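You operate a simulated robot arm through the tools that you are given. There is no shell and no other tool. Be economical: measure what you need, move in short steps, check, and stop when the job is done.

You run a simulated robot arm. Do the job below in one go: nothing can be reset, and whatever is moved stays where it is left.

Task
Shut the printer drawer. Press the grey key on the front keyboard two times. Fetch the teal pin from the programmer end of the front desk and stand it on the top of the long bench. Take the capacitor and leave it on the tape roll on the back desk top. Pull the white drawer open. Any order will do. Set down upright: teal pin.

It is judged by the outcome, as a careful person would: the job done as asked, and still so three seconds after it is handed in. It fails if anything else is knocked over, pushed out of place, dropped, spilled or broken.

Robot
A 7-joint arm with a two-finger gripper on a trunk, on a base that drives. Base frame: it is fixed to the floor where the robot stands at the start and does not move with it; the origin is under the middle of the robot, x ahead of it, y to its left, z up. Readings come in mm, degrees, newtons and seconds.
With the tool pointing down near the work surface it reaches from about 320 to 760 mm from the robot's upright axis, wherever it stands. Its first joint turns from -166.0 to 166.0 degrees. Places, roughly: capacitor (2x2x3 cm) [-7900, 6300, 800]; grey key on the front keyboard [-7400, 3700, 800]; printer drawer [900, 100, 800]; tape roll (7x7x3 cm) [-8000, 6200, 800]; teal pin (4x4x8 cm) [-8300, 3400, 800]; top of the long bench [-7700, 100, 900]; white drawer [-2900, -1300, 600]. Payload 1.71 kg.
Tool frame: the origin (TCP) lies between the finger pads and is the grasp point; the fingertips stand 20 mm ahead of it; z points along the fingers, y is the line along which they close. The gripper opens to 96 mm. The gripper's body begins 113 mm behind the TCP.
Orientation is that of the tool frame in the base frame, as a unit quaternion [x, y, z, w]. With the fingers straight down and closing along the base's y, the tool's x points along the base's -x, its y along +y and its z along -z.

Tools
- The arm moves only by the tool step_arm. Its argument "motion" is text: rows parted by semicolons, each of 6 numbers parted by spaces: the shift along the base's x, y, z in mm, then the turn, a rotation vector about the base's x, y, z in degrees. In form: tx ty tz wx wy wz; .... A call has 1 to 20 rows; each row is the pose to reach, as a shift and turn from the pose commanded when the call began. "gripper" is the finger opening in mm, from 0 to 96, set as the call begins (left out, the last holds). A row lasts 0.2 s, in which the tool goes at most 50 mm and 8.6 degrees; a call with a longer step from one row to the next is refused whole, and so is a gripper value outside its range. Where a pose cannot be reached the arm comes as near as it can. A force on the tool above 40 N (or 10 N above the force at the start of the call, whichever is more), or a blocked arm, ends the call early, and 0.2 s more pass. Each finger travels about 153 mm/s and halts on what it meets, pressing with about 24 N; the grip force reading is that of the motor and also rises with nothing between the fingers. The clock runs only during rows and for 0.2 s after the last one: add rows that repeat a pose to give the fingers time. The reply holds the time, the measured pose of the TCP, the force on the tool along the base axes, the opening and the grip force, in the units named above and with some noise, with the torque about the TCP (base axes, N m) and any sound that the robot's microphone picked up.
- Cameras (640 x 400 px; columns grow to the right, rows downward): "scene" is now at [43.7, 134.2, 1559.1]; the picture's right is [-0.29, -0.96, 0.00], its down [-0.80, 0.24, -0.56] and it looks along [0.53, -0.17, -0.83] (base axes); focal length 286 px, centre (320, 200). "wrist" rides on the gripper at [66, 14, -145] in the tool frame; the picture's right is [-0.21, 0.98, 0.00], its down [-0.88, -0.18, -0.45] and it looks along [-0.44, -0.09, 0.90] (tool axes); focal length 275 px, centre (320, 200).
- grab_frame(camera): a new picture of that camera. No time passes.
- lift_body(by): slides the trunk up (or, below 0, down) by that many mm; the arm and the scene camera ride with it, the base frame stays. It gives what a move gives, with no picture.
- base_move(legs): drives the robot by 1 to 6 legs, each [ahead, turn to the left] in mm and degrees, along the robot's own axes; the way and the turn of a leg run together, so that a leg with both is an arc; at most 1500 mm and 180 degrees a leg. The arm and the cameras ride along, it lands a little off, and it stops where it bumps. It gives what a move gives.
- head_to(pan, tilt): turns the head with the scene camera to pan (to the left, within 155 degrees either way) and tilt (down, from -29 to 69), counted from straight ahead of the robot. It gives what a move gives.
- locate(camera, pixels): there is no depth. For up to 12 entries [column, row, z] of the newest picture of that camera ("zoom" is the newest enlarged one), the place [x, y] in the base frame at which the ray of that pixel passes the height z, good to about 3 mm, but the place of the scene camera against the robot may be out by one fixed shift of up to 12 mm in any direction. No time passes.
- inspect(camera, box): a new picture of the part [left, top, right, bottom] of that camera's present view, enlarged. No time passes.
- sign_off(): hands the job in; it is judged then, once.

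Keep the steps short. Do not move on a guess: measure, check each grasp and each placing, and mend mistakes. In all there are 110 turns and 90 pictures (those below and enlarged ones count). Leave the gripper open and the arm clear of the work at the hand-in unless told otherwise, and finish with a single line.

The tools are called after "Emit:" by a JSON object that holds its "op" and its "data". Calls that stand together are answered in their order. step_arm: Moves the arm, as the interface text tells. Its arguments: {"type":"object","properties":{"motion":{"type":"string"},"gripper":{"type":"number"}},"required":["motion"]} The other tools are called the same way: lift_body (by) slides the trunk up or down; base_move (legs) drives the base; head_to (pan, tilt) turns the head that bears the scene camera; grab_frame (camera) takes a picture; locate (camera, pixels) gives the place at which the rays of pixels pass given heights; inspect (camera, box) takes an enlarged picture of a part of a camera's view; sign_off () hands the job in.

At the start:

```text
time: 0.0
eef_pos: [521.1, -5.8, 967.9]
tool_rot: [0.0, 1.0, 0.001, 0.0]
wrist_force: [0.3, -0.1, 0.1]
moment: [-0.02, 0.03, -0.01]
opening: 96.3
grasp_force: 0.0
trunk travel left (down, up): [-175.0, 211.0]
robot x, y, heading: [2.1, -0.2, 0.0]
head pan, tilt: [-17.0, 55.3]
```

scene: 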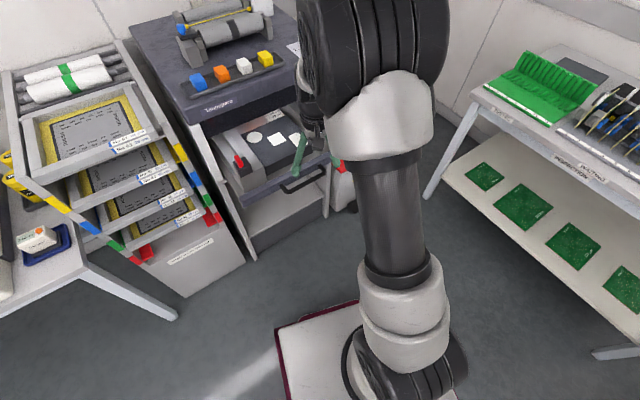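
wrist: 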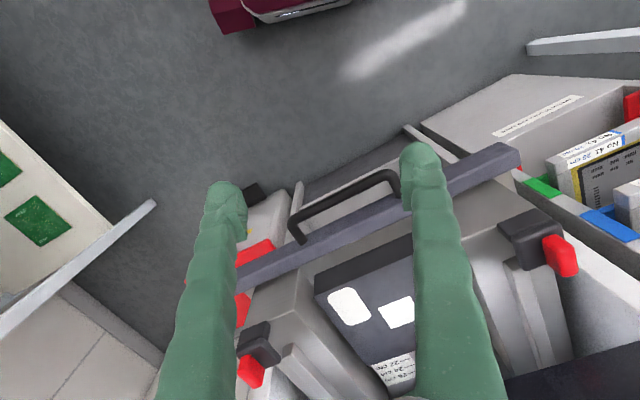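

The printer drawer is open ahead of the robot, with a black handle at wrist (345,205) and scene (303,182). I'll measure it from both cameras to get its height.

Emit:
{"op": "locate", "data": {"camera": "wrist", "pixels": [[298, 238, 800], [395, 180, 800], [298, 238, 700], [395, 180, 700], [240, 275, 800], [515, 155, 800], [240, 275, 700], [515, 155, 700]]}}

Emit:
{"op": "locate", "data": {"camera": "scene", "pixels": [[285, 192, 800], [326, 178, 800], [285, 192, 700], [326, 178, 700], [243, 205, 800], [243, 205, 700]]}}

Emit:
{"op": "inspect", "data": {"camera": "scene", "box": [180, 80, 360, 260]}}

```text
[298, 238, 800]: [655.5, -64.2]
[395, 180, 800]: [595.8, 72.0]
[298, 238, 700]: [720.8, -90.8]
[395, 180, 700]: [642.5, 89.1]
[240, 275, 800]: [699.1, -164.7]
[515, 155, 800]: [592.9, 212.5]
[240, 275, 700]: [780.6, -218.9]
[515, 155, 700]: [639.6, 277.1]
```

```text
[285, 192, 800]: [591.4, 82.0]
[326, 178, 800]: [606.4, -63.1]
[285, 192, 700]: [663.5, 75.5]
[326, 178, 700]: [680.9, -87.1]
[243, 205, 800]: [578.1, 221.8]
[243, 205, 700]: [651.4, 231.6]
```

```text
2.22 times, centred on (270, 170) of scene
```

zoom: 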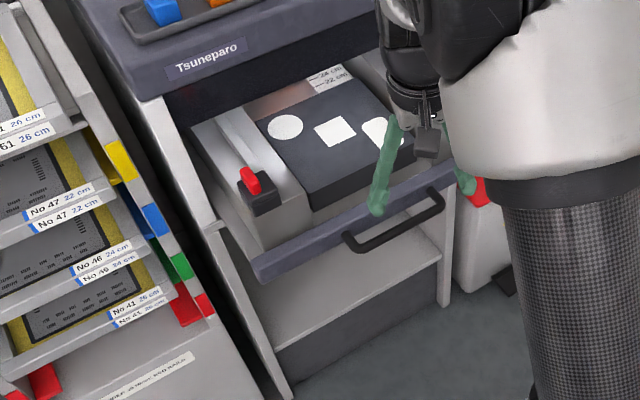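

Now I'll match the handle's outer corners and the bar's ends more carefully in the enlarged view and the wrist view.

Emit:
{"op": "locate", "data": {"camera": "zoom", "pixels": [[348, 240, 800], [441, 206, 800], [348, 240, 750], [441, 206, 750], [252, 265, 800], [452, 168, 800], [252, 265, 750], [452, 168, 750]]}}

Emit:
{"op": "locate", "data": {"camera": "wrist", "pixels": [[293, 222, 800], [387, 172, 800], [293, 222, 750], [387, 172, 750], [500, 145, 800], [500, 145, 750], [236, 270, 800], [236, 270, 750]]}}

Emit:
{"op": "inspect", "data": {"camera": "wrist", "box": [200, 100, 600, 350]}}

```text
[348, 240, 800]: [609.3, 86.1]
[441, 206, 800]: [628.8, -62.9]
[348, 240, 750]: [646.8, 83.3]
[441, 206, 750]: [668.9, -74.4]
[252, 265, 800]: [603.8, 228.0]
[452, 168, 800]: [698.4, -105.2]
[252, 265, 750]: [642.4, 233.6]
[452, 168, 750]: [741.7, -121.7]
```

```text
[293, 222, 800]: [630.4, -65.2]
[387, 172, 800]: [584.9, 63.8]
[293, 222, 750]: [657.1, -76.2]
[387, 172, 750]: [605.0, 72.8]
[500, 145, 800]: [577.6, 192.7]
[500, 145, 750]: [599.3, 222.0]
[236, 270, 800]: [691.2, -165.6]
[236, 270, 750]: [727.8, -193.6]
```

```text
1.60 times, centred on (400, 225) of wrist
```

zoom: 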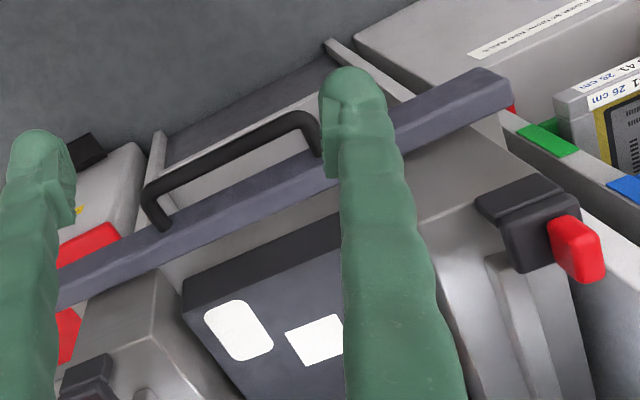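

The handle's left corner is really at zoom (362,250). I'll take one more scene zoom and measure the corners again, along with the printer face.

Emit:
{"op": "inspect", "data": {"camera": "scene", "box": [180, 80, 360, 260]}}

Emit:
{"op": "locate", "data": {"camera": "zoom", "pixels": [[362, 250, 800], [441, 208, 800], [362, 250, 700], [441, 208, 700], [252, 265, 800], [252, 265, 700], [195, 125, 800], [380, 60, 800], [165, 95, 900], [380, 30, 900]]}}

Emit:
{"op": "locate", "data": {"camera": "wrist", "pixels": [[294, 219, 800], [388, 172, 800], [294, 219, 700], [388, 172, 700], [494, 142, 800], [494, 142, 700]]}}

```text
2.22 times, centred on (270, 170) of scene
```

zoom: 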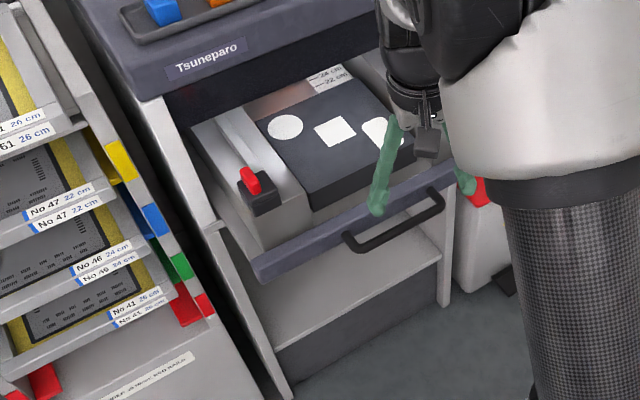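

```text
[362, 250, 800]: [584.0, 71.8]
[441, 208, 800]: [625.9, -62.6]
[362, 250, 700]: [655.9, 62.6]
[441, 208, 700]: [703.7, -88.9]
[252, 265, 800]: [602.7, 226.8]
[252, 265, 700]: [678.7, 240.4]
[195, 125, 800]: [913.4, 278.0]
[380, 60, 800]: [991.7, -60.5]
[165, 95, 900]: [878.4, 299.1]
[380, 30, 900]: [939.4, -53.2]
```

```text
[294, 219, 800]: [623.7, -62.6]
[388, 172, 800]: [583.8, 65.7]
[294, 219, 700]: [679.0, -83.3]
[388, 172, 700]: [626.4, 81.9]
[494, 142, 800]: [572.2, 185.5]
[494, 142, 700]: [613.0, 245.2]
```

The two views agree: the handle is at z≈800, from (584,68) to (625,-63), so the closing direction is about 17° to the left of ahead. The printer face is about 290 mm further in, so I need to drive forward. I'll check the size of the maroon base first.

Emit:
{"op": "locate", "data": {"camera": "scene", "pixels": [[277, 328, 250], [357, 300, 250], [277, 328, 100], [357, 300, 100], [245, 262, 0], [290, 400, 250]]}}

Emit:
{"op": "locate", "data": {"camera": "wrist", "pixels": [[222, 33, 250], [350, 3, 250], [222, 33, 100], [350, 3, 100]]}}

```text
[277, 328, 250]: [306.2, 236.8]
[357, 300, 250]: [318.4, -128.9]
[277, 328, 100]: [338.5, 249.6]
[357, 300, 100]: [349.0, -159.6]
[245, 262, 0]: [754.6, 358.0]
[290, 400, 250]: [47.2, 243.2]
```

```text
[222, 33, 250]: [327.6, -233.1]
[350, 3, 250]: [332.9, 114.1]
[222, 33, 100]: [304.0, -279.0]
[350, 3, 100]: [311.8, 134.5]
```

The base reaches about 320 mm ahead and 240 mm to each side, so driving 200 mm ahead is safe. I'll do that, then look again.

Emit:
{"op": "base_move", "data": {"legs": [[200, 0]]}}

Emit:
{"op": "step_arm", "data": {"motion": "-45 0 0 0 0 4; -90 -2 0 0 0 8.5; -135 -4 0 0 0 13; -180 -6 0 0 0 17; -180 -6 0 0 0 17", "gripper": 60}}

Emit:
{"op": "grab_frame", "data": {"camera": "wrist"}}

```text
time: 1.7
eef_pos: [707.2, -3.0, 976.3]
tool_rot: [-0.003, 1.0, 0.0, 0.007]
wrist_force: [0.2, -0.9, -0.6]
moment: [0.01, -0.02, -0.03]
opening: 96.0
grasp_force: 0.1
trunk travel left (down, up): [-175.0, 211.0]
robot x, y, heading: [199.1, -0.3, -0.1]
head pan, tilt: [-17.0, 55.3]
```

```text
time: 2.9
eef_pos: [515.5, -10.1, 981.6]
tool_rot: [-0.15, 0.989, 0.003, 0.014]
wrist_force: [0.4, 0.0, 0.4]
moment: [0.04, 0.02, 0.0]
opening: 60.0
grasp_force: 0.1
trunk travel left (down, up): [-175.0, 211.0]
robot x, y, heading: [199.3, -1.6, 0.1]
head pan, tilt: [-17.0, 55.3]
```

```text
84 pictures are left
```

wrist: 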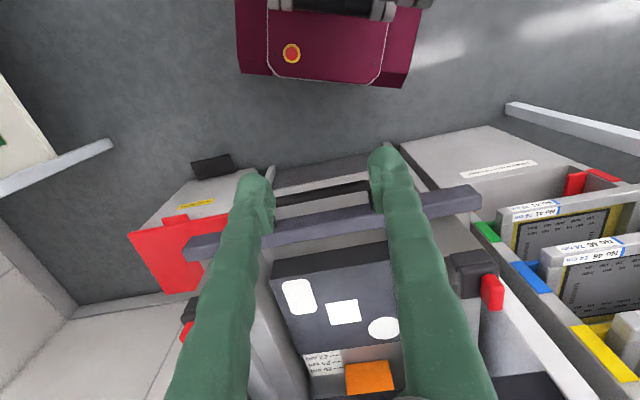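

The fingers are straight above the space in front of the handle (row ~190). I'll lower to z≈805, still short of the handle.

Emit:
{"op": "step_arm", "data": {"motion": "10 0 -45 0 0 0; 20 0 -90 0 0 0; 25 0 -135 0 0 0; 30 0 -175 0 0 0; 30 0 -175 0 0 0"}}

Emit:
{"op": "grab_frame", "data": {"camera": "wrist"}}

```text
time: 4.1
eef_pos: [543.8, -11.5, 807.3]
tool_rot: [-0.15, 0.989, 0.003, 0.014]
wrist_force: [0.0, -0.3, -0.6]
moment: [-0.06, 0.03, 0.01]
opening: 60.1
grasp_force: 0.0
trunk travel left (down, up): [-175.0, 211.0]
robot x, y, heading: [196.5, 0.7, 0.1]
head pan, tilt: [-17.0, 55.3]
```

```text
83 pictures are left
```

wrist: 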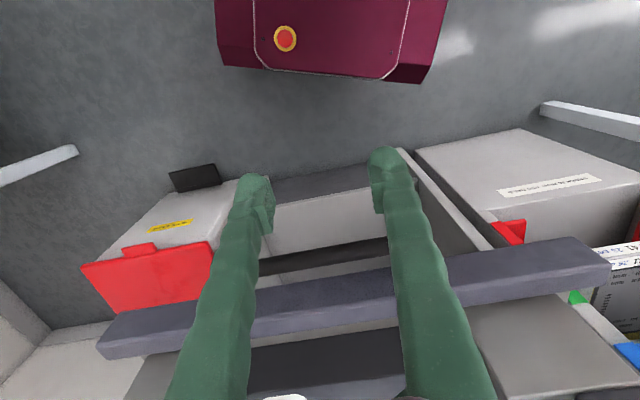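

The fingers are in front of the handle, at its height. Now I'll push along (0.954, 0.299) in small steps.

Emit:
{"op": "step_arm", "data": {"motion": "19 6 0 0 0 0; 38 12 0 0 0 0; 57 18 0 0 0 0; 76 24 0 0 0 0; 95 30 0 0 0 0; 114 36 0 0 0 0; 133 42 0 0 0 0; 152 48 0 0 0 0; 171 54 0 0 0 0; 190 60 0 0 0 0"}}

Emit:
{"op": "grab_frame", "data": {"camera": "wrist"}}

```text
time: 6.3
eef_pos: [735.0, 52.7, 807.9]
tool_rot: [-0.15, 0.989, 0.002, 0.014]
wrist_force: [0.8, -0.1, -0.3]
moment: [-0.01, 0.02, 0.04]
opening: 60.0
grasp_force: 0.1
trunk travel left (down, up): [-175.0, 211.0]
robot x, y, heading: [201.7, 1.8, 0.4]
head pan, tilt: [-17.0, 55.3]
```

```text
82 pictures are left
```

wrist: 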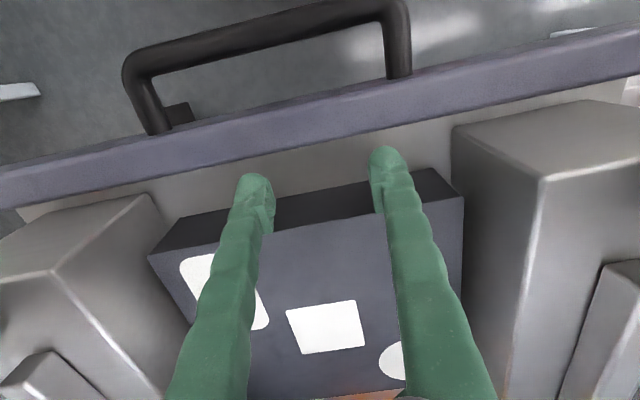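

There was no contact: the fingers passed above the bar, so the handle is lower than I estimated. I'll triangulate it from this wrist picture.

Emit:
{"op": "locate", "data": {"camera": "wrist", "pixels": [[127, 65, 800], [400, 5, 800], [127, 65, 740], [400, 5, 740], [127, 65, 680], [400, 5, 680], [300, 118, 760], [300, 118, 720], [300, 145, 720]]}}

```text
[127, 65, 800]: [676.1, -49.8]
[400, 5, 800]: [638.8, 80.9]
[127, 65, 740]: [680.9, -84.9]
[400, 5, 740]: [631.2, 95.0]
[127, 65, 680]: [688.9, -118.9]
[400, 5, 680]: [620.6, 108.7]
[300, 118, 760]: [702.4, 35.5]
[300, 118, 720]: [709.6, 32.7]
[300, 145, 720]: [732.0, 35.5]
```

Comparing positions at equal height, the drawer has moved in by about 55 mm. The fingertips must have grazed it and slid over. I'll lift, go back in front and lower further (z≈765).

Emit:
{"op": "step_arm", "data": {"motion": "0 0 40 0 0 0; 0 0 80 0 0 0; -45 -15 80 0 0 0; -90 -33 80 0 0 0; -135 -50 80 0 0 0; -165 -58 80 0 0 0; -165 -58 40 0 0 0; -165 -58 0 0 0 0; -165 -58 -40 0 0 0; -165 -58 -40 0 0 0"}}

Emit:
{"op": "grab_frame", "data": {"camera": "wrist"}}

Emit:
{"op": "grab_frame", "data": {"camera": "scene"}}

```text
time: 8.5
eef_pos: [569.0, -7.1, 765.7]
tool_rot: [-0.149, 0.989, 0.004, 0.012]
wrist_force: [-0.3, -0.5, 0.8]
moment: [0.01, 0.01, 0.02]
opening: 59.9
grasp_force: 0.1
trunk travel left (down, up): [-175.0, 211.0]
robot x, y, heading: [199.2, -1.7, 0.1]
head pan, tilt: [-17.0, 55.3]
```

```text
81 pictures are left
```

wrist: 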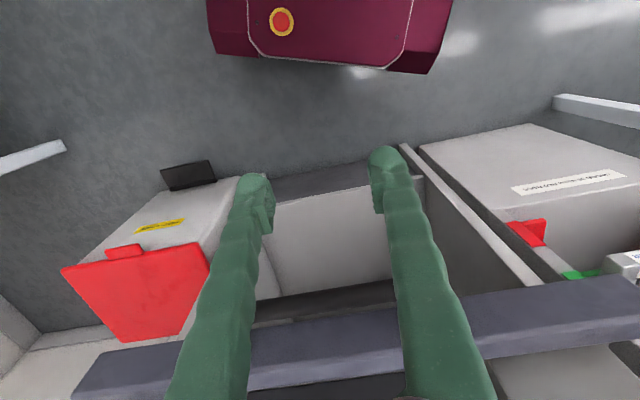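

```text
80 pictures are left
```

scene: 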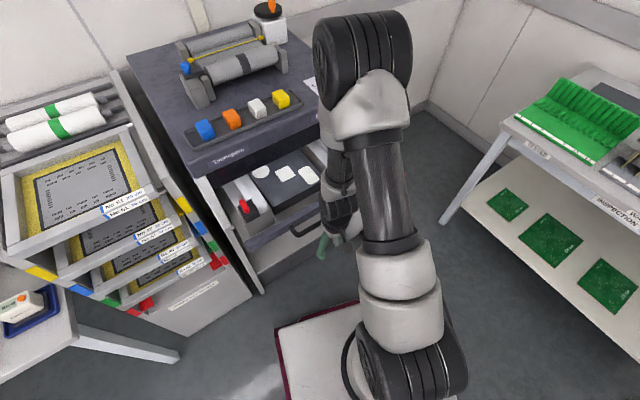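

The handle is at wrist row ~298, beyond the fingers. I'll push again at this lower height.

Emit:
{"op": "step_arm", "data": {"motion": "19 6 0 0 0 0; 38 12 0 0 0 0; 57 18 0 0 0 0; 76 24 0 0 0 0; 95 30 0 0 0 0; 114 36 0 0 0 0; 133 42 0 0 0 0"}}

Emit:
{"op": "grab_frame", "data": {"camera": "wrist"}}

```text
time: 10.1
eef_pos: [704.0, 35.4, 765.5]
tool_rot: [-0.149, 0.989, 0.003, 0.014]
wrist_force: [-0.2, -0.5, -0.1]
moment: [0.01, -0.01, -0.03]
opening: 59.9
grasp_force: 0.0
trunk travel left (down, up): [-175.0, 211.0]
robot x, y, heading: [197.3, 0.9, 0.3]
head pan, tilt: [-17.0, 55.3]
```

```text
79 pictures are left
```

wrist: 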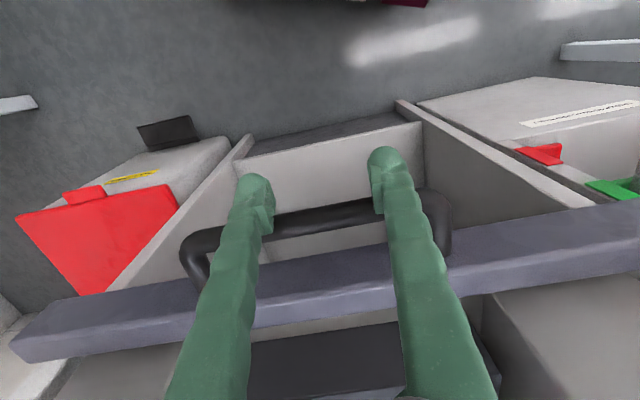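

Emit:
{"op": "locate", "data": {"camera": "wrist", "pixels": [[182, 242, 800], [447, 193, 800], [182, 242, 760], [447, 193, 760], [182, 242, 720], [447, 193, 720]]}}

Emit:
{"op": "step_arm", "data": {"motion": "19 6 0 0 0 0; 38 12 0 0 0 0; 38 12 0 0 0 0"}}

Emit:
{"op": "grab_frame", "data": {"camera": "wrist"}}

```text
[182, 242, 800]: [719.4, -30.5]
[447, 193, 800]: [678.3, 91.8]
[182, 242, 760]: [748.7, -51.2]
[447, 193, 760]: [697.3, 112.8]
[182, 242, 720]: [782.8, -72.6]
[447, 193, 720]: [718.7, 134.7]
```

```text
time: 10.9
eef_pos: [740.4, 46.7, 767.2]
tool_rot: [-0.15, 0.989, 0.003, 0.013]
wrist_force: [-1.0, 0.2, -0.4]
moment: [0.03, -0.03, -0.01]
opening: 60.2
grasp_force: 0.1
trunk travel left (down, up): [-175.0, 211.0]
robot x, y, heading: [199.5, 2.3, 0.1]
head pan, tilt: [-17.0, 55.3]
```

```text
78 pictures are left
```

wrist: 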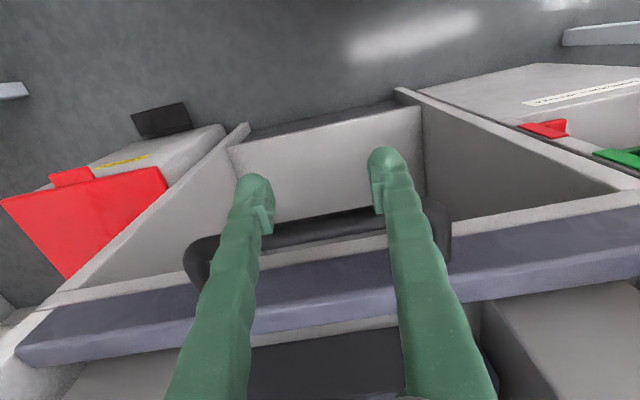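

The handle now stays fixed relative to the fingers, so the drawer is moving. I'll continue.

Emit:
{"op": "step_arm", "data": {"motion": "19 6 0 0 0 0; 38 12 0 0 0 0; 57 18 0 0 0 0; 76 24 0 0 0 0; 95 30 0 0 0 0; 114 36 0 0 0 0; 133 42 0 0 0 0; 152 48 0 0 0 0; 165 52 0 0 0 0"}}

Emit:
{"op": "grab_frame", "data": {"camera": "wrist"}}

Emit:
{"op": "grab_frame", "data": {"camera": "scene"}}

```text
time: 11.3
eef_pos: [738.4, 49.5, 772.6]
tool_rot: [-0.151, 0.989, 0.0, 0.008]
wrist_force: [-0.1, 0.6, 0.0]
moment: [-0.03, 0.02, 0.0]
opening: 59.9
grasp_force: 0.0
trunk travel left (down, up): [-175.0, 211.0]
robot x, y, heading: [197.7, 2.2, 0.1]
head pan, tilt: [-17.0, 55.3]
stopped in row 2: the force on the tool passed its limit at 48 N (the readings are from after the stop); the commanded pose is now the measured one
```

```text
77 pictures are left
```

wrist: 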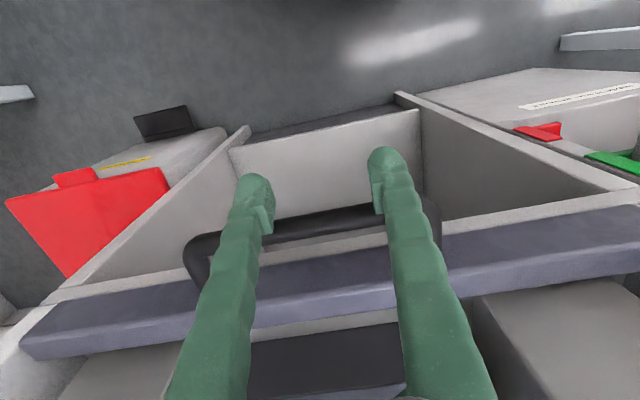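

```text
76 pictures are left
```

scene: 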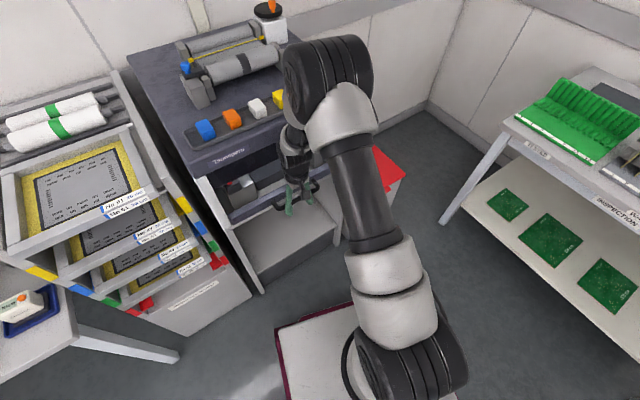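

The push stopped at 48 N. I'll look closely to see whether the drawer is shut.

Emit:
{"op": "inspect", "data": {"camera": "scene", "box": [180, 120, 340, 260]}}

```text
2.86 times, centred on (260, 190) of scene
```

zoom: 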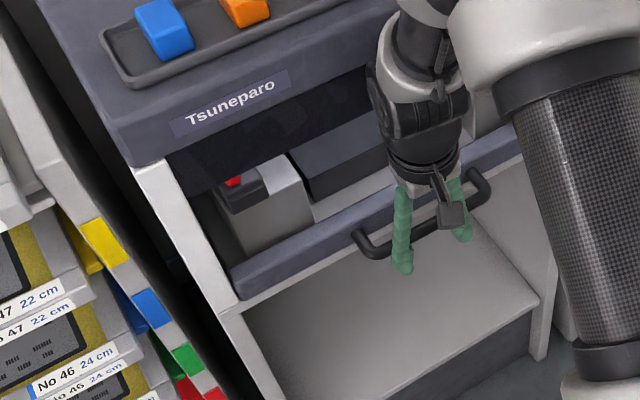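

Emit:
{"op": "locate", "data": {"camera": "zoom", "pixels": [[232, 268, 790], [235, 302, 770], [150, 165, 880], [380, 75, 880], [362, 250, 780], [488, 190, 780], [137, 165, 890], [120, 135, 920], [488, 140, 790]]}}

Emit:
{"op": "locate", "data": {"camera": "wrist", "pixels": [[185, 242, 780], [440, 198, 780], [25, 340, 780], [635, 210, 780], [20, 345, 760], [420, 140, 700], [230, 165, 700]]}}

```text
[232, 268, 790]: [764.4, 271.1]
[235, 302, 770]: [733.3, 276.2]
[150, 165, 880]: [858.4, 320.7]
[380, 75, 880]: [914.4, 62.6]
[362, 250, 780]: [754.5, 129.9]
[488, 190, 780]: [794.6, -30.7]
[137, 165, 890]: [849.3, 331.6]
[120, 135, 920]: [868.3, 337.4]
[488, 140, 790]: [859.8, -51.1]
```

```text
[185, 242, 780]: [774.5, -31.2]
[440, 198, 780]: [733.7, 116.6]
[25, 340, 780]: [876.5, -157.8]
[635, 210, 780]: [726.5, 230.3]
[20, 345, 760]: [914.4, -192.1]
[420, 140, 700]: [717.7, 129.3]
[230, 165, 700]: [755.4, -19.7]
```

I can't yet tell whether that was the end stop or the gripper hitting the printer. I'll back the arm off, raise it, and look at the drawer unobstructed.

Emit:
{"op": "step_arm", "data": {"motion": "-40 -13 0 0 0 0; -80 -26 0 0 0 0; -120 -39 0 0 0 0; -120 -39 45 0 0 0; -120 -39 90 0 0 0; -120 -60 90 0 0 0; -120 -105 90 0 0 0; -120 -150 90 0 0 0; -120 -195 90 0 0 0; -120 -240 90 0 0 0"}}

Emit:
{"op": "grab_frame", "data": {"camera": "scene"}}

Emit:
{"op": "grab_frame", "data": {"camera": "wrist"}}

```text
time: 13.5
eef_pos: [620.7, -191.4, 861.8]
tool_rot: [-0.151, 0.989, 0.001, 0.007]
wrist_force: [-0.8, 0.1, -1.2]
moment: [0.02, 0.01, 0.01]
opening: 60.0
grasp_force: 0.0
trunk travel left (down, up): [-175.0, 211.0]
robot x, y, heading: [198.3, -1.3, 0.1]
head pan, tilt: [-17.0, 55.3]
```

```text
74 pictures are left
```

scene: 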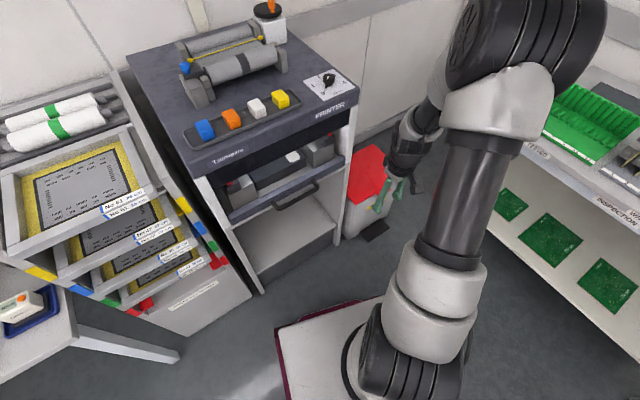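

```text
73 pictures are left
```

wrist: 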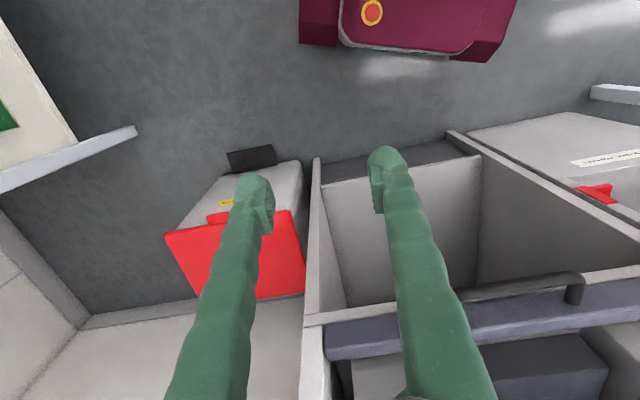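

Emit:
{"op": "inspect", "data": {"camera": "scene", "box": [180, 80, 370, 260]}}

```text
2.22 times, centred on (275, 170) of scene
```

zoom: 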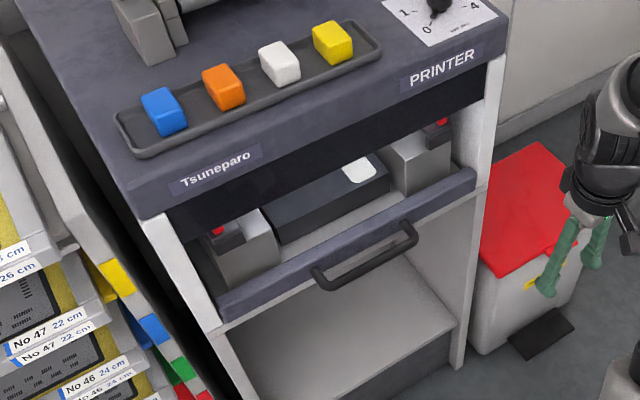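

Now it's clear: the bar sits between the side panels, flush with their fronts, so the drawer is shut and that stop was the hard stop. Next I'll tuck the arm in high and look behind the robot along the route.

Emit:
{"op": "step_arm", "data": {"motion": "-30 45 30 0 0 0; -60 90 60 0 0 0; -80 135 90 0 0 0; -90 180 110 0 0 -5; -90 190 110 0 0 -10; -90 190 110 0 0 -17", "gripper": 96}}

Emit:
{"op": "head_to", "data": {"pan": 150, "tilt": 15}}

Emit:
{"op": "grab_frame", "data": {"camera": "scene"}}

Emit:
{"op": "head_to", "data": {"pan": -150, "tilt": 15}}

Emit:
{"op": "grab_frame", "data": {"camera": "scene"}}

```text
refused: row 1 steps farther than a row can; nothing moved
```

```text
time: 16.1
eef_pos: [620.1, -190.4, 862.4]
tool_rot: [-0.151, 0.988, 0.0, 0.007]
wrist_force: [-0.1, 0.1, 0.6]
moment: [0.0, -0.02, -0.03]
opening: 59.9
grasp_force: 0.2
trunk travel left (down, up): [-175.0, 211.0]
robot x, y, heading: [197.5, 0.7, 0.1]
head pan, tilt: [150.0, 15.0]
```

```text
71 pictures are left
```

scene: 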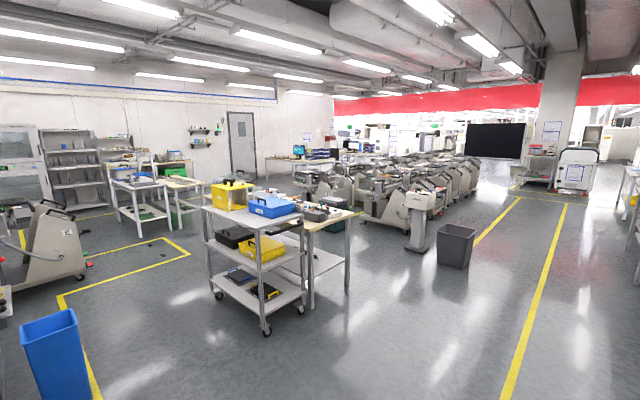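

```text
time: 20.2
eef_pos: [619.7, -191.7, 861.2]
tool_rot: [-0.151, 0.988, 0.001, 0.007]
wrist_force: [0.6, 0.2, -0.2]
moment: [0.03, 0.01, 0.01]
opening: 60.0
grasp_force: 0.0
trunk travel left (down, up): [-175.0, 211.0]
robot x, y, heading: [198.8, -3.7, 0.3]
head pan, tilt: [-150.0, 15.0]
```

```text
70 pictures are left
```

scene: 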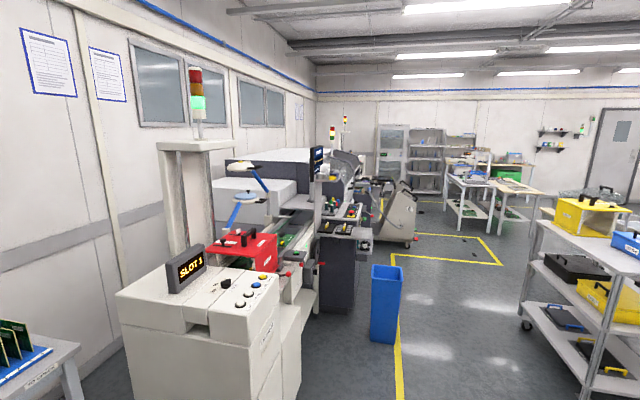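

The room is large. I'll map the floor obstacles from this view and zoom on the spot where the white drawer should be, about (356,205).

Emit:
{"op": "locate", "data": {"camera": "scene", "pixels": [[385, 342, 0], [372, 335, 0], [527, 327, 0], [585, 400, 0], [415, 245, 0], [290, 395, 0], [355, 310, 0], [400, 270, 0], [503, 265, 0], [478, 235, 0], [440, 225, 0], [540, 230, 0]]}}

Emit:
{"op": "inspect", "data": {"camera": "scene", "box": [260, 140, 460, 265]}}

```text
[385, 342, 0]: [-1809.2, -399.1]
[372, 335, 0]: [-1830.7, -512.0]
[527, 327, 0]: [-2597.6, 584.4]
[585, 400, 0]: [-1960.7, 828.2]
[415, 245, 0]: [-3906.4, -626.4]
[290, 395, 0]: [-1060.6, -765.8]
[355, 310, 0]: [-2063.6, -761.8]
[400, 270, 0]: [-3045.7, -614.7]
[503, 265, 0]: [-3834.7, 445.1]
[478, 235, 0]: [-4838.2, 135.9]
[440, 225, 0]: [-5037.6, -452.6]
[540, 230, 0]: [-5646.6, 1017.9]
```

```text
3.20 times, centred on (360, 202) of scene
```

zoom: 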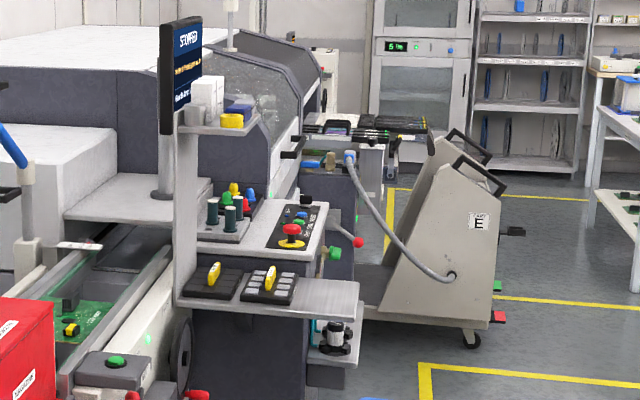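

The corridor behind me is clear near y≈0 to 100: the bin is at (-1810,-450) and the cart at (-2600,580) to (-1960,830). I'll tuck the arm in with legal steps, back up and drive toward the white drawer.

Emit:
{"op": "step_arm", "data": {"motion": "-20 35 20 0 0 -3; -40 70 40 0 0 -6; -60 105 60 0 0 -9; -75 140 80 0 0 -12; -85 170 100 0 0 -15; -85 190 110 0 0 -17", "gripper": 96}}

Emit:
{"op": "base_move", "data": {"legs": [[-700, 0], [0, 180], [1300, 0]]}}

Emit:
{"op": "head_to", "data": {"pan": 30, "tilt": 30}}

Emit:
{"op": "grab_frame", "data": {"camera": "scene"}}

```text
time: 21.6
eef_pos: [532.5, 0.7, 973.3]
tool_rot: [-0.003, 1.0, 0.0, 0.007]
wrist_force: [-0.3, -0.1, 1.0]
moment: [-0.03, 0.0, -0.01]
opening: 96.1
grasp_force: 0.0
trunk travel left (down, up): [-175.0, 211.0]
robot x, y, heading: [199.5, 2.6, -0.0]
head pan, tilt: [-150.0, 15.0]
```

```text
time: 40.9
eef_pos: [-2122.8, 54.4, 972.3]
tool_rot: [1.0, -0.017, -0.007, 0.0]
wrist_force: [-0.1, -0.4, 0.6]
moment: [0.01, 0.02, 0.02]
opening: 95.9
grasp_force: 0.1
trunk travel left (down, up): [-175.0, 211.0]
robot x, y, heading: [-1790.0, 37.8, 177.8]
head pan, tilt: [-150.0, 15.0]
```

```text
time: 43.6
eef_pos: [-2107.0, 53.5, 978.2]
tool_rot: [1.0, -0.017, -0.014, -0.002]
wrist_force: [-0.3, 0.0, 1.0]
moment: [-0.02, 0.0, 0.0]
opening: 96.0
grasp_force: 0.0
trunk travel left (down, up): [-175.0, 211.0]
robot x, y, heading: [-1793.9, 38.4, 177.6]
head pan, tilt: [30.0, 30.0]
```

```text
68 pictures are left
```

scene: 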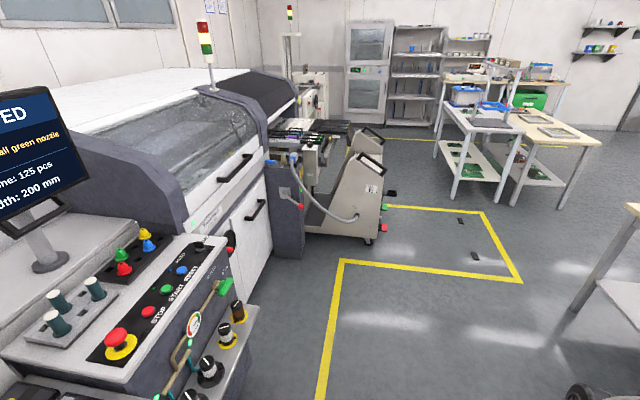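

Emit:
{"op": "inspect", "data": {"camera": "scene", "box": [150, 120, 340, 290]}}

Emit:
{"op": "locate", "data": {"camera": "scene", "pixels": [[255, 210, 600], [255, 210, 700], [235, 168, 800], [235, 168, 900], [240, 300, 0], [300, 258, 0], [318, 400, 0], [343, 262, 0]]}}

```text
2.35 times, centred on (245, 205) of scene
```

zoom: 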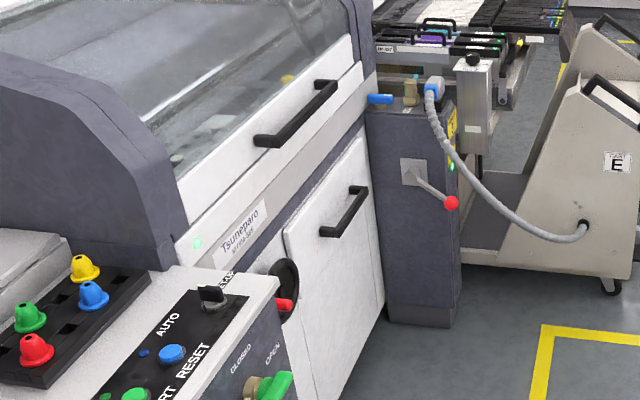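

```text
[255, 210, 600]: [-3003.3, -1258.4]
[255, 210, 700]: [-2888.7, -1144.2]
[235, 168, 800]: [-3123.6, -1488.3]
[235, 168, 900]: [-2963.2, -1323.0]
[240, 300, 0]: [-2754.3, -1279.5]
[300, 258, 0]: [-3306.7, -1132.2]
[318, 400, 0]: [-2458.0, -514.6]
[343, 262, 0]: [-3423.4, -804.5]
```

The white drawer is the tall white front with a black handle, lower zoom (345,210), at about (-3000,-1260,600), facing +y. I'll drive in front of it and face it.

Emit:
{"op": "base_move", "data": {"legs": [[1190, 0], [0, 92], [350, 0]]}}

Emit:
{"op": "head_to", "data": {"pan": 0, "tilt": 45}}

Emit:
{"op": "grab_frame", "data": {"camera": "scene"}}

Emit:
{"op": "grab_frame", "data": {"camera": "wrist"}}

```text
time: 56.6
eef_pos: [-2973.6, -575.5, 977.4]
tool_rot: [0.711, 0.703, -0.01, 0.009]
wrist_force: [0.4, -0.1, 0.0]
moment: [0.06, 0.0, 0.02]
opening: 95.8
grasp_force: 0.1
trunk travel left (down, up): [-175.0, 211.0]
robot x, y, heading: [-2967.2, -257.5, -90.9]
head pan, tilt: [30.0, 30.0]
```

```text
time: 57.5
eef_pos: [-2973.2, -558.0, 982.6]
tool_rot: [0.711, 0.703, -0.017, 0.015]
wrist_force: [-0.6, 0.1, 0.0]
moment: [-0.03, 0.0, -0.01]
opening: 96.3
grasp_force: 0.0
trunk travel left (down, up): [-175.0, 211.0]
robot x, y, heading: [-2961.3, -254.6, -91.4]
head pan, tilt: [0.0, 45.0]
```

```text
66 pictures are left
```

scene: 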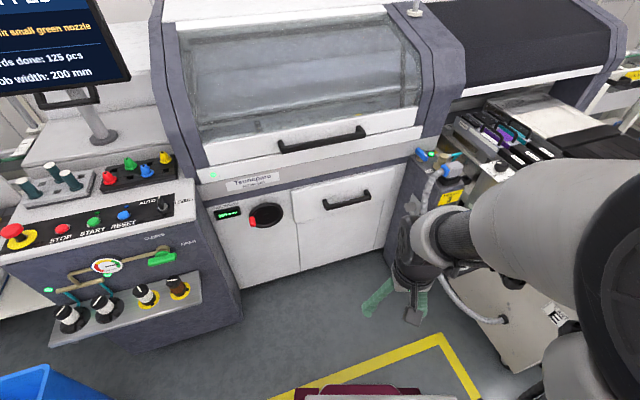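

```text
65 pictures are left
```

wrist: 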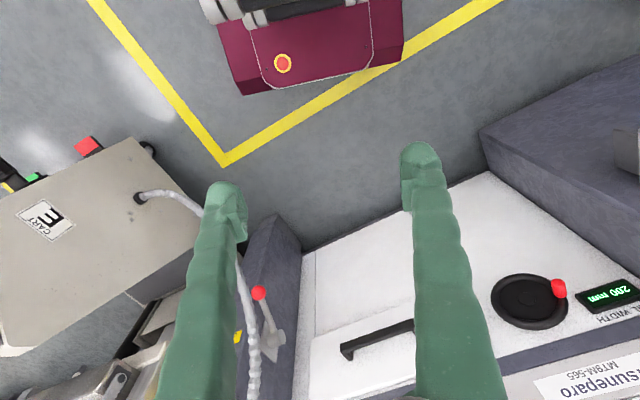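

The handle shows at scene (324,206)–(369,194) and wrist (342,352)–(413,325). I'll triangulate it, along with the face direction.

Emit:
{"op": "locate", "data": {"camera": "scene", "pixels": [[325, 207, 600], [369, 196, 600], [325, 207, 500], [369, 196, 500], [325, 207, 700], [369, 196, 700], [240, 292, 0], [300, 272, 0], [372, 252, 0]]}}

Emit:
{"op": "locate", "data": {"camera": "wrist", "pixels": [[343, 354, 600], [412, 327, 600], [343, 354, 500], [412, 327, 500], [343, 354, 700], [412, 327, 700], [303, 250, 0], [485, 172, 0]]}}

Emit:
{"op": "inspect", "data": {"camera": "scene", "box": [200, 150, 420, 290]}}

```text
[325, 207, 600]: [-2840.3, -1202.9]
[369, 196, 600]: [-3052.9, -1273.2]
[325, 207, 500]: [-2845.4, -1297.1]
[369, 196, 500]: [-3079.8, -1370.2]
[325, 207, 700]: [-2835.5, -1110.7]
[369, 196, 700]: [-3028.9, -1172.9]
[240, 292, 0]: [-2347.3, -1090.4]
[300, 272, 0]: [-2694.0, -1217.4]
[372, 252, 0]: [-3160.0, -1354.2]
```

```text
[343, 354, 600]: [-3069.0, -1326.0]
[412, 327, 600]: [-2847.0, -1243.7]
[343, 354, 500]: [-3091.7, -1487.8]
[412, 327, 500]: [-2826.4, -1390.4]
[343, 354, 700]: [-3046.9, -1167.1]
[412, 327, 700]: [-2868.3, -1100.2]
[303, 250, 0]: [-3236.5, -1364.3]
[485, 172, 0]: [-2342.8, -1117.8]
```

```text
2.86 times, centred on (310, 220) of scene
```

zoom: 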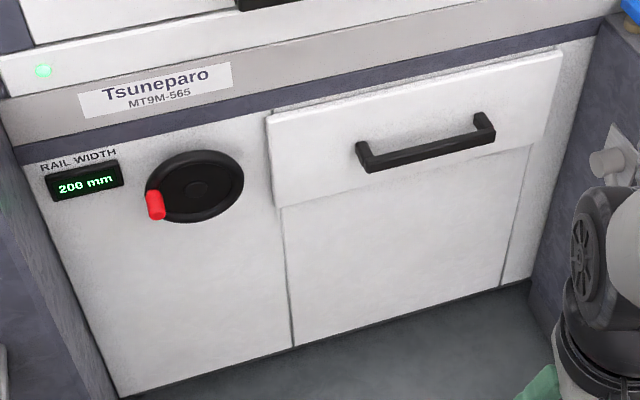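

Triangulated, the handle centre is near (-2955,-1160,680), with the face turned about 18°. I'll check cart E's nearest floor corner before repositioning.

Emit:
{"op": "locate", "data": {"camera": "scene", "pixels": [[512, 372, 0], [500, 322, 100], [500, 322, 300], [382, 262, 0], [410, 280, 0]]}}

Emit:
{"op": "locate", "data": {"camera": "wrist", "pixels": [[155, 155, 0], [95, 145, 150], [255, 220, 300], [300, 245, 0], [195, 200, 300]]}}

```text
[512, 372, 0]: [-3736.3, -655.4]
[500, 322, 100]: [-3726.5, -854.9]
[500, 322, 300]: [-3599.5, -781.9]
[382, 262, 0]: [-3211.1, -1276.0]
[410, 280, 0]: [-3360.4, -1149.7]
```

```text
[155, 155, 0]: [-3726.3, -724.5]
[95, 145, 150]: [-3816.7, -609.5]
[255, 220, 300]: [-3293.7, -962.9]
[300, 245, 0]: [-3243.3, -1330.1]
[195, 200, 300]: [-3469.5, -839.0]
```

The cart is clear. I'll reposition to about (-3080,-480), heading -72°.

Emit:
{"op": "base_move", "data": {"legs": [[0, -26.5], [255, 0], [0, 46]]}}

Emit:
{"op": "lift_body", "data": {"by": -150}}

Emit:
{"op": "grab_frame", "data": {"camera": "wrist"}}

```text
time: 63.5
eef_pos: [-2985.6, -770.4, 980.8]
tool_rot: [0.577, 0.816, -0.013, 0.018]
wrist_force: [0.4, 0.4, 0.3]
moment: [0.0, 0.0, 0.01]
opening: 96.0
grasp_force: 0.0
trunk travel left (down, up): [-175.0, 211.0]
robot x, y, heading: [-3084.7, -484.3, -71.0]
head pan, tilt: [0.0, 45.0]
```

```text
time: 65.3
eef_pos: [-2990.5, -755.8, 834.4]
tool_rot: [0.578, 0.816, -0.018, 0.024]
wrist_force: [-0.5, -0.2, -0.3]
moment: [0.01, 0.01, 0.01]
opening: 96.1
grasp_force: 0.1
trunk travel left (down, up): [-25.0, 361.0]
robot x, y, heading: [-3086.1, -481.9, -71.0]
head pan, tilt: [0.0, 45.0]
```

```text
63 pictures are left
```

wrist: 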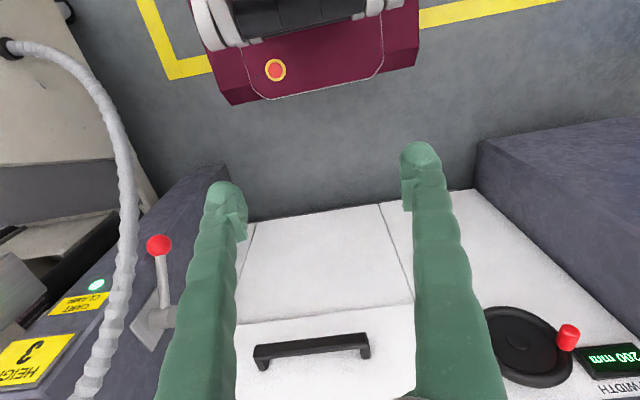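

Emit:
{"op": "locate", "data": {"camera": "wrist", "pixels": [[258, 350, 700], [366, 339, 700], [258, 350, 660], [366, 339, 660], [258, 350, 620], [366, 339, 620], [236, 318, 640], [413, 302, 640]]}}

Emit:
{"op": "inspect", "data": {"camera": "wrist", "box": [230, 280, 420, 400]}}

```text
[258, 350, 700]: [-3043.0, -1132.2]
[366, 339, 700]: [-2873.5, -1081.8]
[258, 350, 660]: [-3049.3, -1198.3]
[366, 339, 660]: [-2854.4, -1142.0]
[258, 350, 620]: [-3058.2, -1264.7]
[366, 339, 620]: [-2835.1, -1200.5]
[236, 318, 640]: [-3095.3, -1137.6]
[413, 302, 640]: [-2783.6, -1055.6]
```

```text
3.33 times, centred on (325, 340) of wrist
```

zoom: 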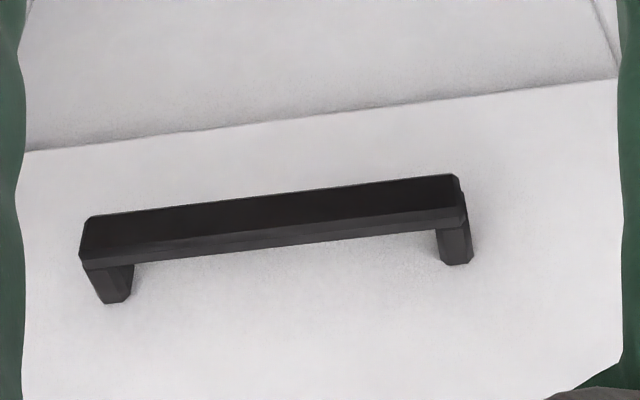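

The wrist rays are nearly parallel, so the height is still uncertain (640–690). I'll take a fresh scene zoom from the new stance for a better baseline.

Emit:
{"op": "head_to", "data": {"pan": 0, "tilt": 50}}

Emit:
{"op": "inspect", "data": {"camera": "scene", "box": [200, 60, 420, 200]}}

```text
time: 65.9
eef_pos: [-2990.4, -755.9, 835.2]
tool_rot: [0.578, 0.815, -0.018, 0.023]
wrist_force: [0.9, 0.1, 0.9]
moment: [0.01, -0.03, -0.01]
opening: 95.9
grasp_force: 0.1
trunk travel left (down, up): [-25.0, 361.0]
robot x, y, heading: [-3084.1, -483.0, -70.9]
head pan, tilt: [0.0, 50.0]
```

```text
2.86 times, centred on (310, 130) of scene
```

zoom: 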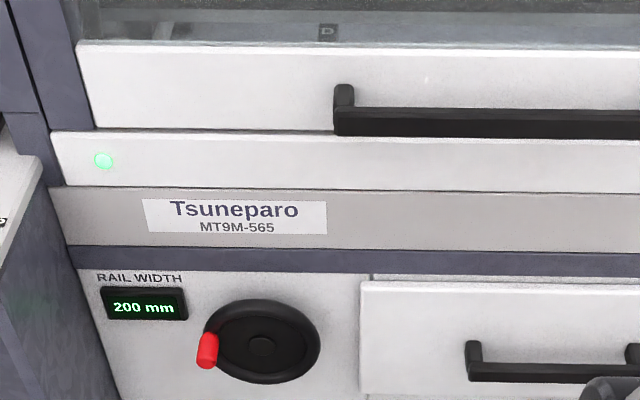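

The handle's left corner is at zoom (470,370). I'll take a second box centred on the handle and locate its corners.

Emit:
{"op": "inspect", "data": {"camera": "scene", "box": [320, 140, 480, 240]}}

```text
4.00 times, centred on (400, 190) of scene
```

zoom: 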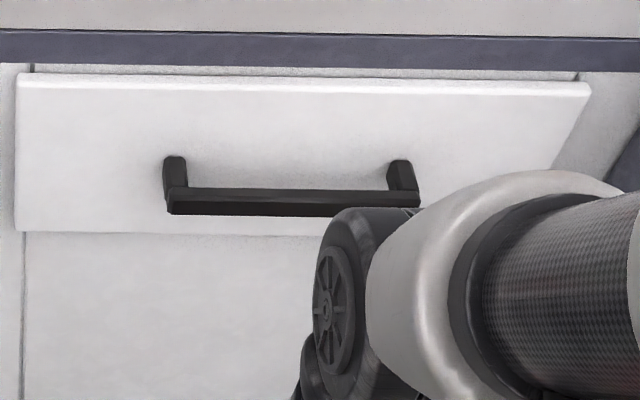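

Emit:
{"op": "locate", "data": {"camera": "zoom", "pixels": [[169, 214, 700], [416, 208, 700], [169, 214, 650], [416, 208, 650], [169, 214, 600], [416, 208, 600]]}}

Emit:
{"op": "inspect", "data": {"camera": "wrist", "box": [230, 280, 420, 400]}}

Emit:
{"op": "locate", "data": {"camera": "zoom", "pixels": [[86, 218, 700], [460, 176, 700], [86, 218, 650], [460, 176, 650], [86, 218, 600], [460, 176, 600]]}}

```text
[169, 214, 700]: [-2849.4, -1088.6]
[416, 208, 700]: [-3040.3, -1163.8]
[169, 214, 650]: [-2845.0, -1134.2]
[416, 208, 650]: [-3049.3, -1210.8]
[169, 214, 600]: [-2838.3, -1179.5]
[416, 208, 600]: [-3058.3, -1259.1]
```

```text
3.33 times, centred on (325, 340) of wrist
```

zoom: 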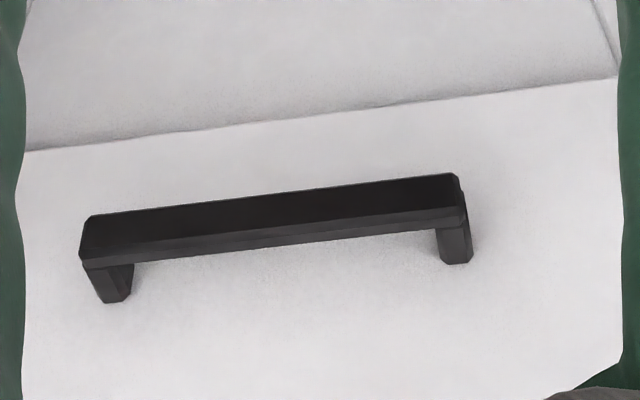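

```text
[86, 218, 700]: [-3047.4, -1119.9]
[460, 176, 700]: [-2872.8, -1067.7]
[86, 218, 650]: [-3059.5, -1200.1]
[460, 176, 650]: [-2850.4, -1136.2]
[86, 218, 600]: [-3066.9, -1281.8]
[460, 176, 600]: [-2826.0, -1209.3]
```

Comparing handle lengths fixes the bar at z≈650–665, with its centre near (-2955,-1168) and a direction of 17°. I'll grasp it with the tool horizontal and the fingers above and below the bar. First I'll reach out and yaw the tool -92°.

Emit:
{"op": "step_arm", "data": {"motion": "0 -16 0 0 0 -8.4; 0 -32 0 0 0 -16.8; 0 -48 0 0 0 -25.2; 0 -64 0 0 0 -33.6; 0 -80 0 0 0 -42; 0 -96 0 0 0 -50.4; 0 -112 0 0 0 -58.8; 0 -128 0 0 0 -67.2; 0 -144 0 0 0 -75.6; 0 -160 0 0 0 -84; 0 -174 0 0 0 -92.4; 0 -174 0 0 0 -92.4"}}

```text
time: 68.5
eef_pos: [-2990.4, -929.8, 835.4]
tool_rot: [0.989, 0.147, -0.031, 0.003]
wrist_force: [-0.1, 0.3, 0.8]
moment: [0.0, 0.0, -0.01]
opening: 96.2
grasp_force: 0.1
trunk travel left (down, up): [-25.0, 361.0]
robot x, y, heading: [-3083.8, -482.2, -70.8]
head pan, tilt: [0.0, 50.0]
```

Yaw is right. Now I'll tilt the fingers to about horizontal while lowering, still well clear of the handle.

Emit:
{"op": "step_arm", "data": {"motion": "0 -6 -15 -7.65 -2.34 0; 0 -12 -30 -15.3 -4.68 0; 0 -18 -45 -22.95 -7.02 0; 0 -24 -60 -30.6 -9.36 0; 0 -30 -75 -38.25 -11.7 0; 0 -36 -90 -45.9 -14.04 0; 0 -42 -105 -53.55 -16.38 0; 0 -48 -120 -61.2 -18.72 0; 0 -54 -130 -68.85 -21.06 0; 0 -60 -140 -76.5 -23.4 0; 0 -60 -140 -76.5 -23.4 0"}}

Emit:
{"op": "grab_frame", "data": {"camera": "wrist"}}

Emit:
{"op": "grab_frame", "data": {"camera": "scene"}}

```text
time: 70.9
eef_pos: [-2990.9, -991.1, 695.3]
tool_rot: [0.761, 0.094, 0.071, 0.638]
wrist_force: [-0.3, -0.3, 0.2]
moment: [0.0, -0.01, 0.04]
opening: 96.1
grasp_force: 0.0
out of reach, approached as far as the arm can: row 6, 7, 8
trunk travel left (down, up): [-25.0, 361.0]
robot x, y, heading: [-3084.1, -481.7, -70.9]
head pan, tilt: [0.0, 50.0]
```

```text
58 pictures are left
```

wrist: 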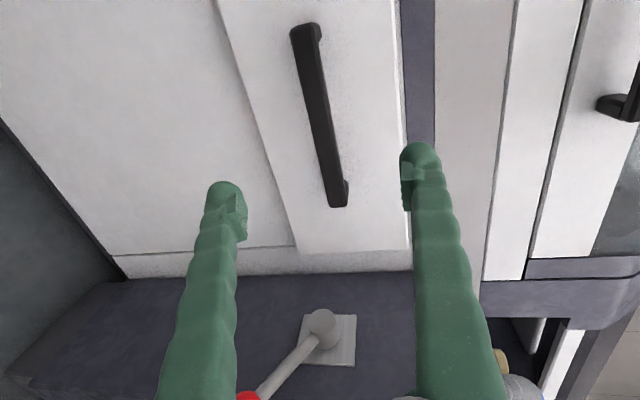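

```text
57 pictures are left
```

scene: 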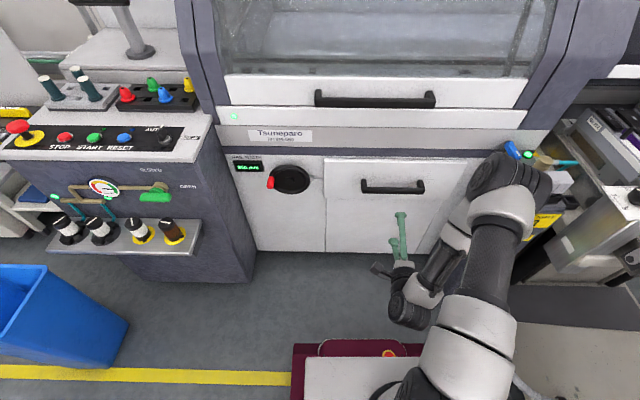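

The tool is nearly horizontal and the fingers straddle the bar's direction. I'll approach to about 60 mm short and check.

Emit:
{"op": "step_arm", "data": {"motion": "7 -35 -10 0 0 0; 14 -70 -20 0 0 0; 22 -105 -30 0 0 0; 26 -120 -35 0 0 0; 26 -120 -35 0 0 0"}}

Emit:
{"op": "grab_frame", "data": {"camera": "wrist"}}

Emit:
{"op": "inspect", "data": {"camera": "scene", "box": [320, 140, 480, 240]}}

```text
time: 72.1
eef_pos: [-2964.8, -1109.5, 659.8]
tool_rot: [0.762, 0.094, 0.072, 0.637]
wrist_force: [0.0, -0.2, 0.3]
moment: [-0.01, -0.01, 0.01]
opening: 96.2
grasp_force: 0.1
trunk travel left (down, up): [-25.0, 361.0]
robot x, y, heading: [-3082.6, -483.8, -71.2]
head pan, tilt: [0.0, 50.0]
```

```text
56 pictures are left
```

wrist: 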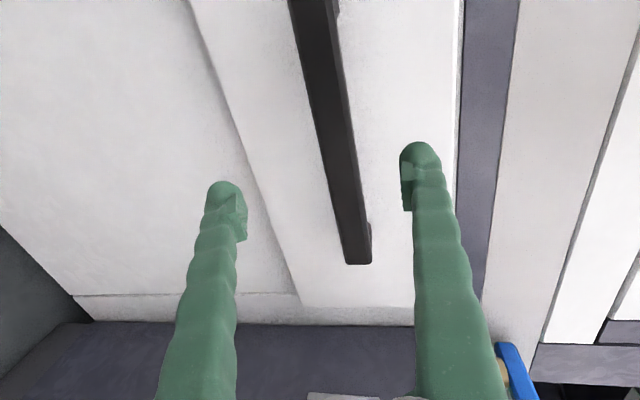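

```text
4.00 times, centred on (400, 190) of scene
```

zoom: 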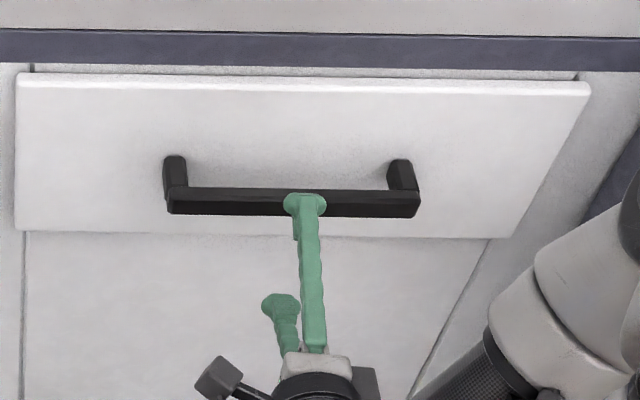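

The bar lies between the fingers at mid-handle. I'll advance about 62 mm with force watching, then close.

Emit:
{"op": "step_arm", "data": {"motion": "6 -20 -1 0 0 0; 12 -40 -2 0 0 0; 18 -59 -3 0 0 0; 18 -59 -3 0 0 0"}}

Emit:
{"op": "step_arm", "data": {"motion": "0 0 0 0 0 0; 0 0 0 0 0 0; 0 0 0 0 0 0; 0 0 0 0 0 0", "gripper": 0}}

Emit:
{"op": "grab_frame", "data": {"camera": "wrist"}}

```text
time: 73.1
eef_pos: [-2947.9, -1168.9, 656.7]
tool_rot: [0.762, 0.094, 0.072, 0.637]
wrist_force: [0.2, -0.2, 0.0]
moment: [-0.03, 0.0, -0.01]
opening: 95.7
grasp_force: 0.0
trunk travel left (down, up): [-25.0, 361.0]
robot x, y, heading: [-3084.2, -486.1, -70.9]
head pan, tilt: [0.0, 50.0]
```

```text
time: 74.1
eef_pos: [-2951.3, -1159.5, 664.3]
tool_rot: [0.757, 0.093, 0.073, 0.642]
wrist_force: [2.2, -3.7, -34.3]
moment: [-0.55, 0.48, 0.4]
opening: 24.5
grasp_force: 35.1
trunk travel left (down, up): [-25.0, 361.0]
robot x, y, heading: [-3084.2, -482.6, -71.0]
head pan, tilt: [0.0, 50.0]
stopped in row 4: the force on the tool passed its limit at 42 N (the readings are from after the stop); the commanded pose is now the measured one
```

```text
54 pictures are left
```

wrist: 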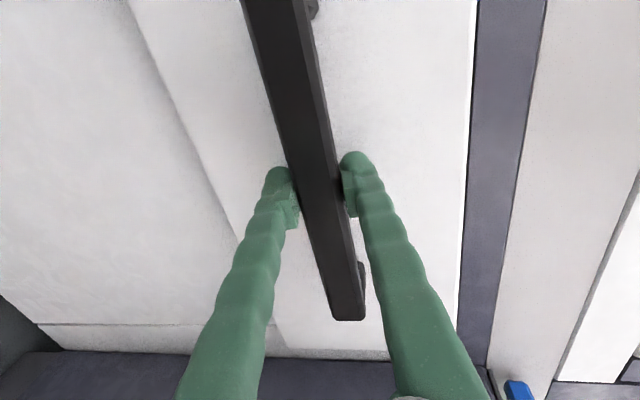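

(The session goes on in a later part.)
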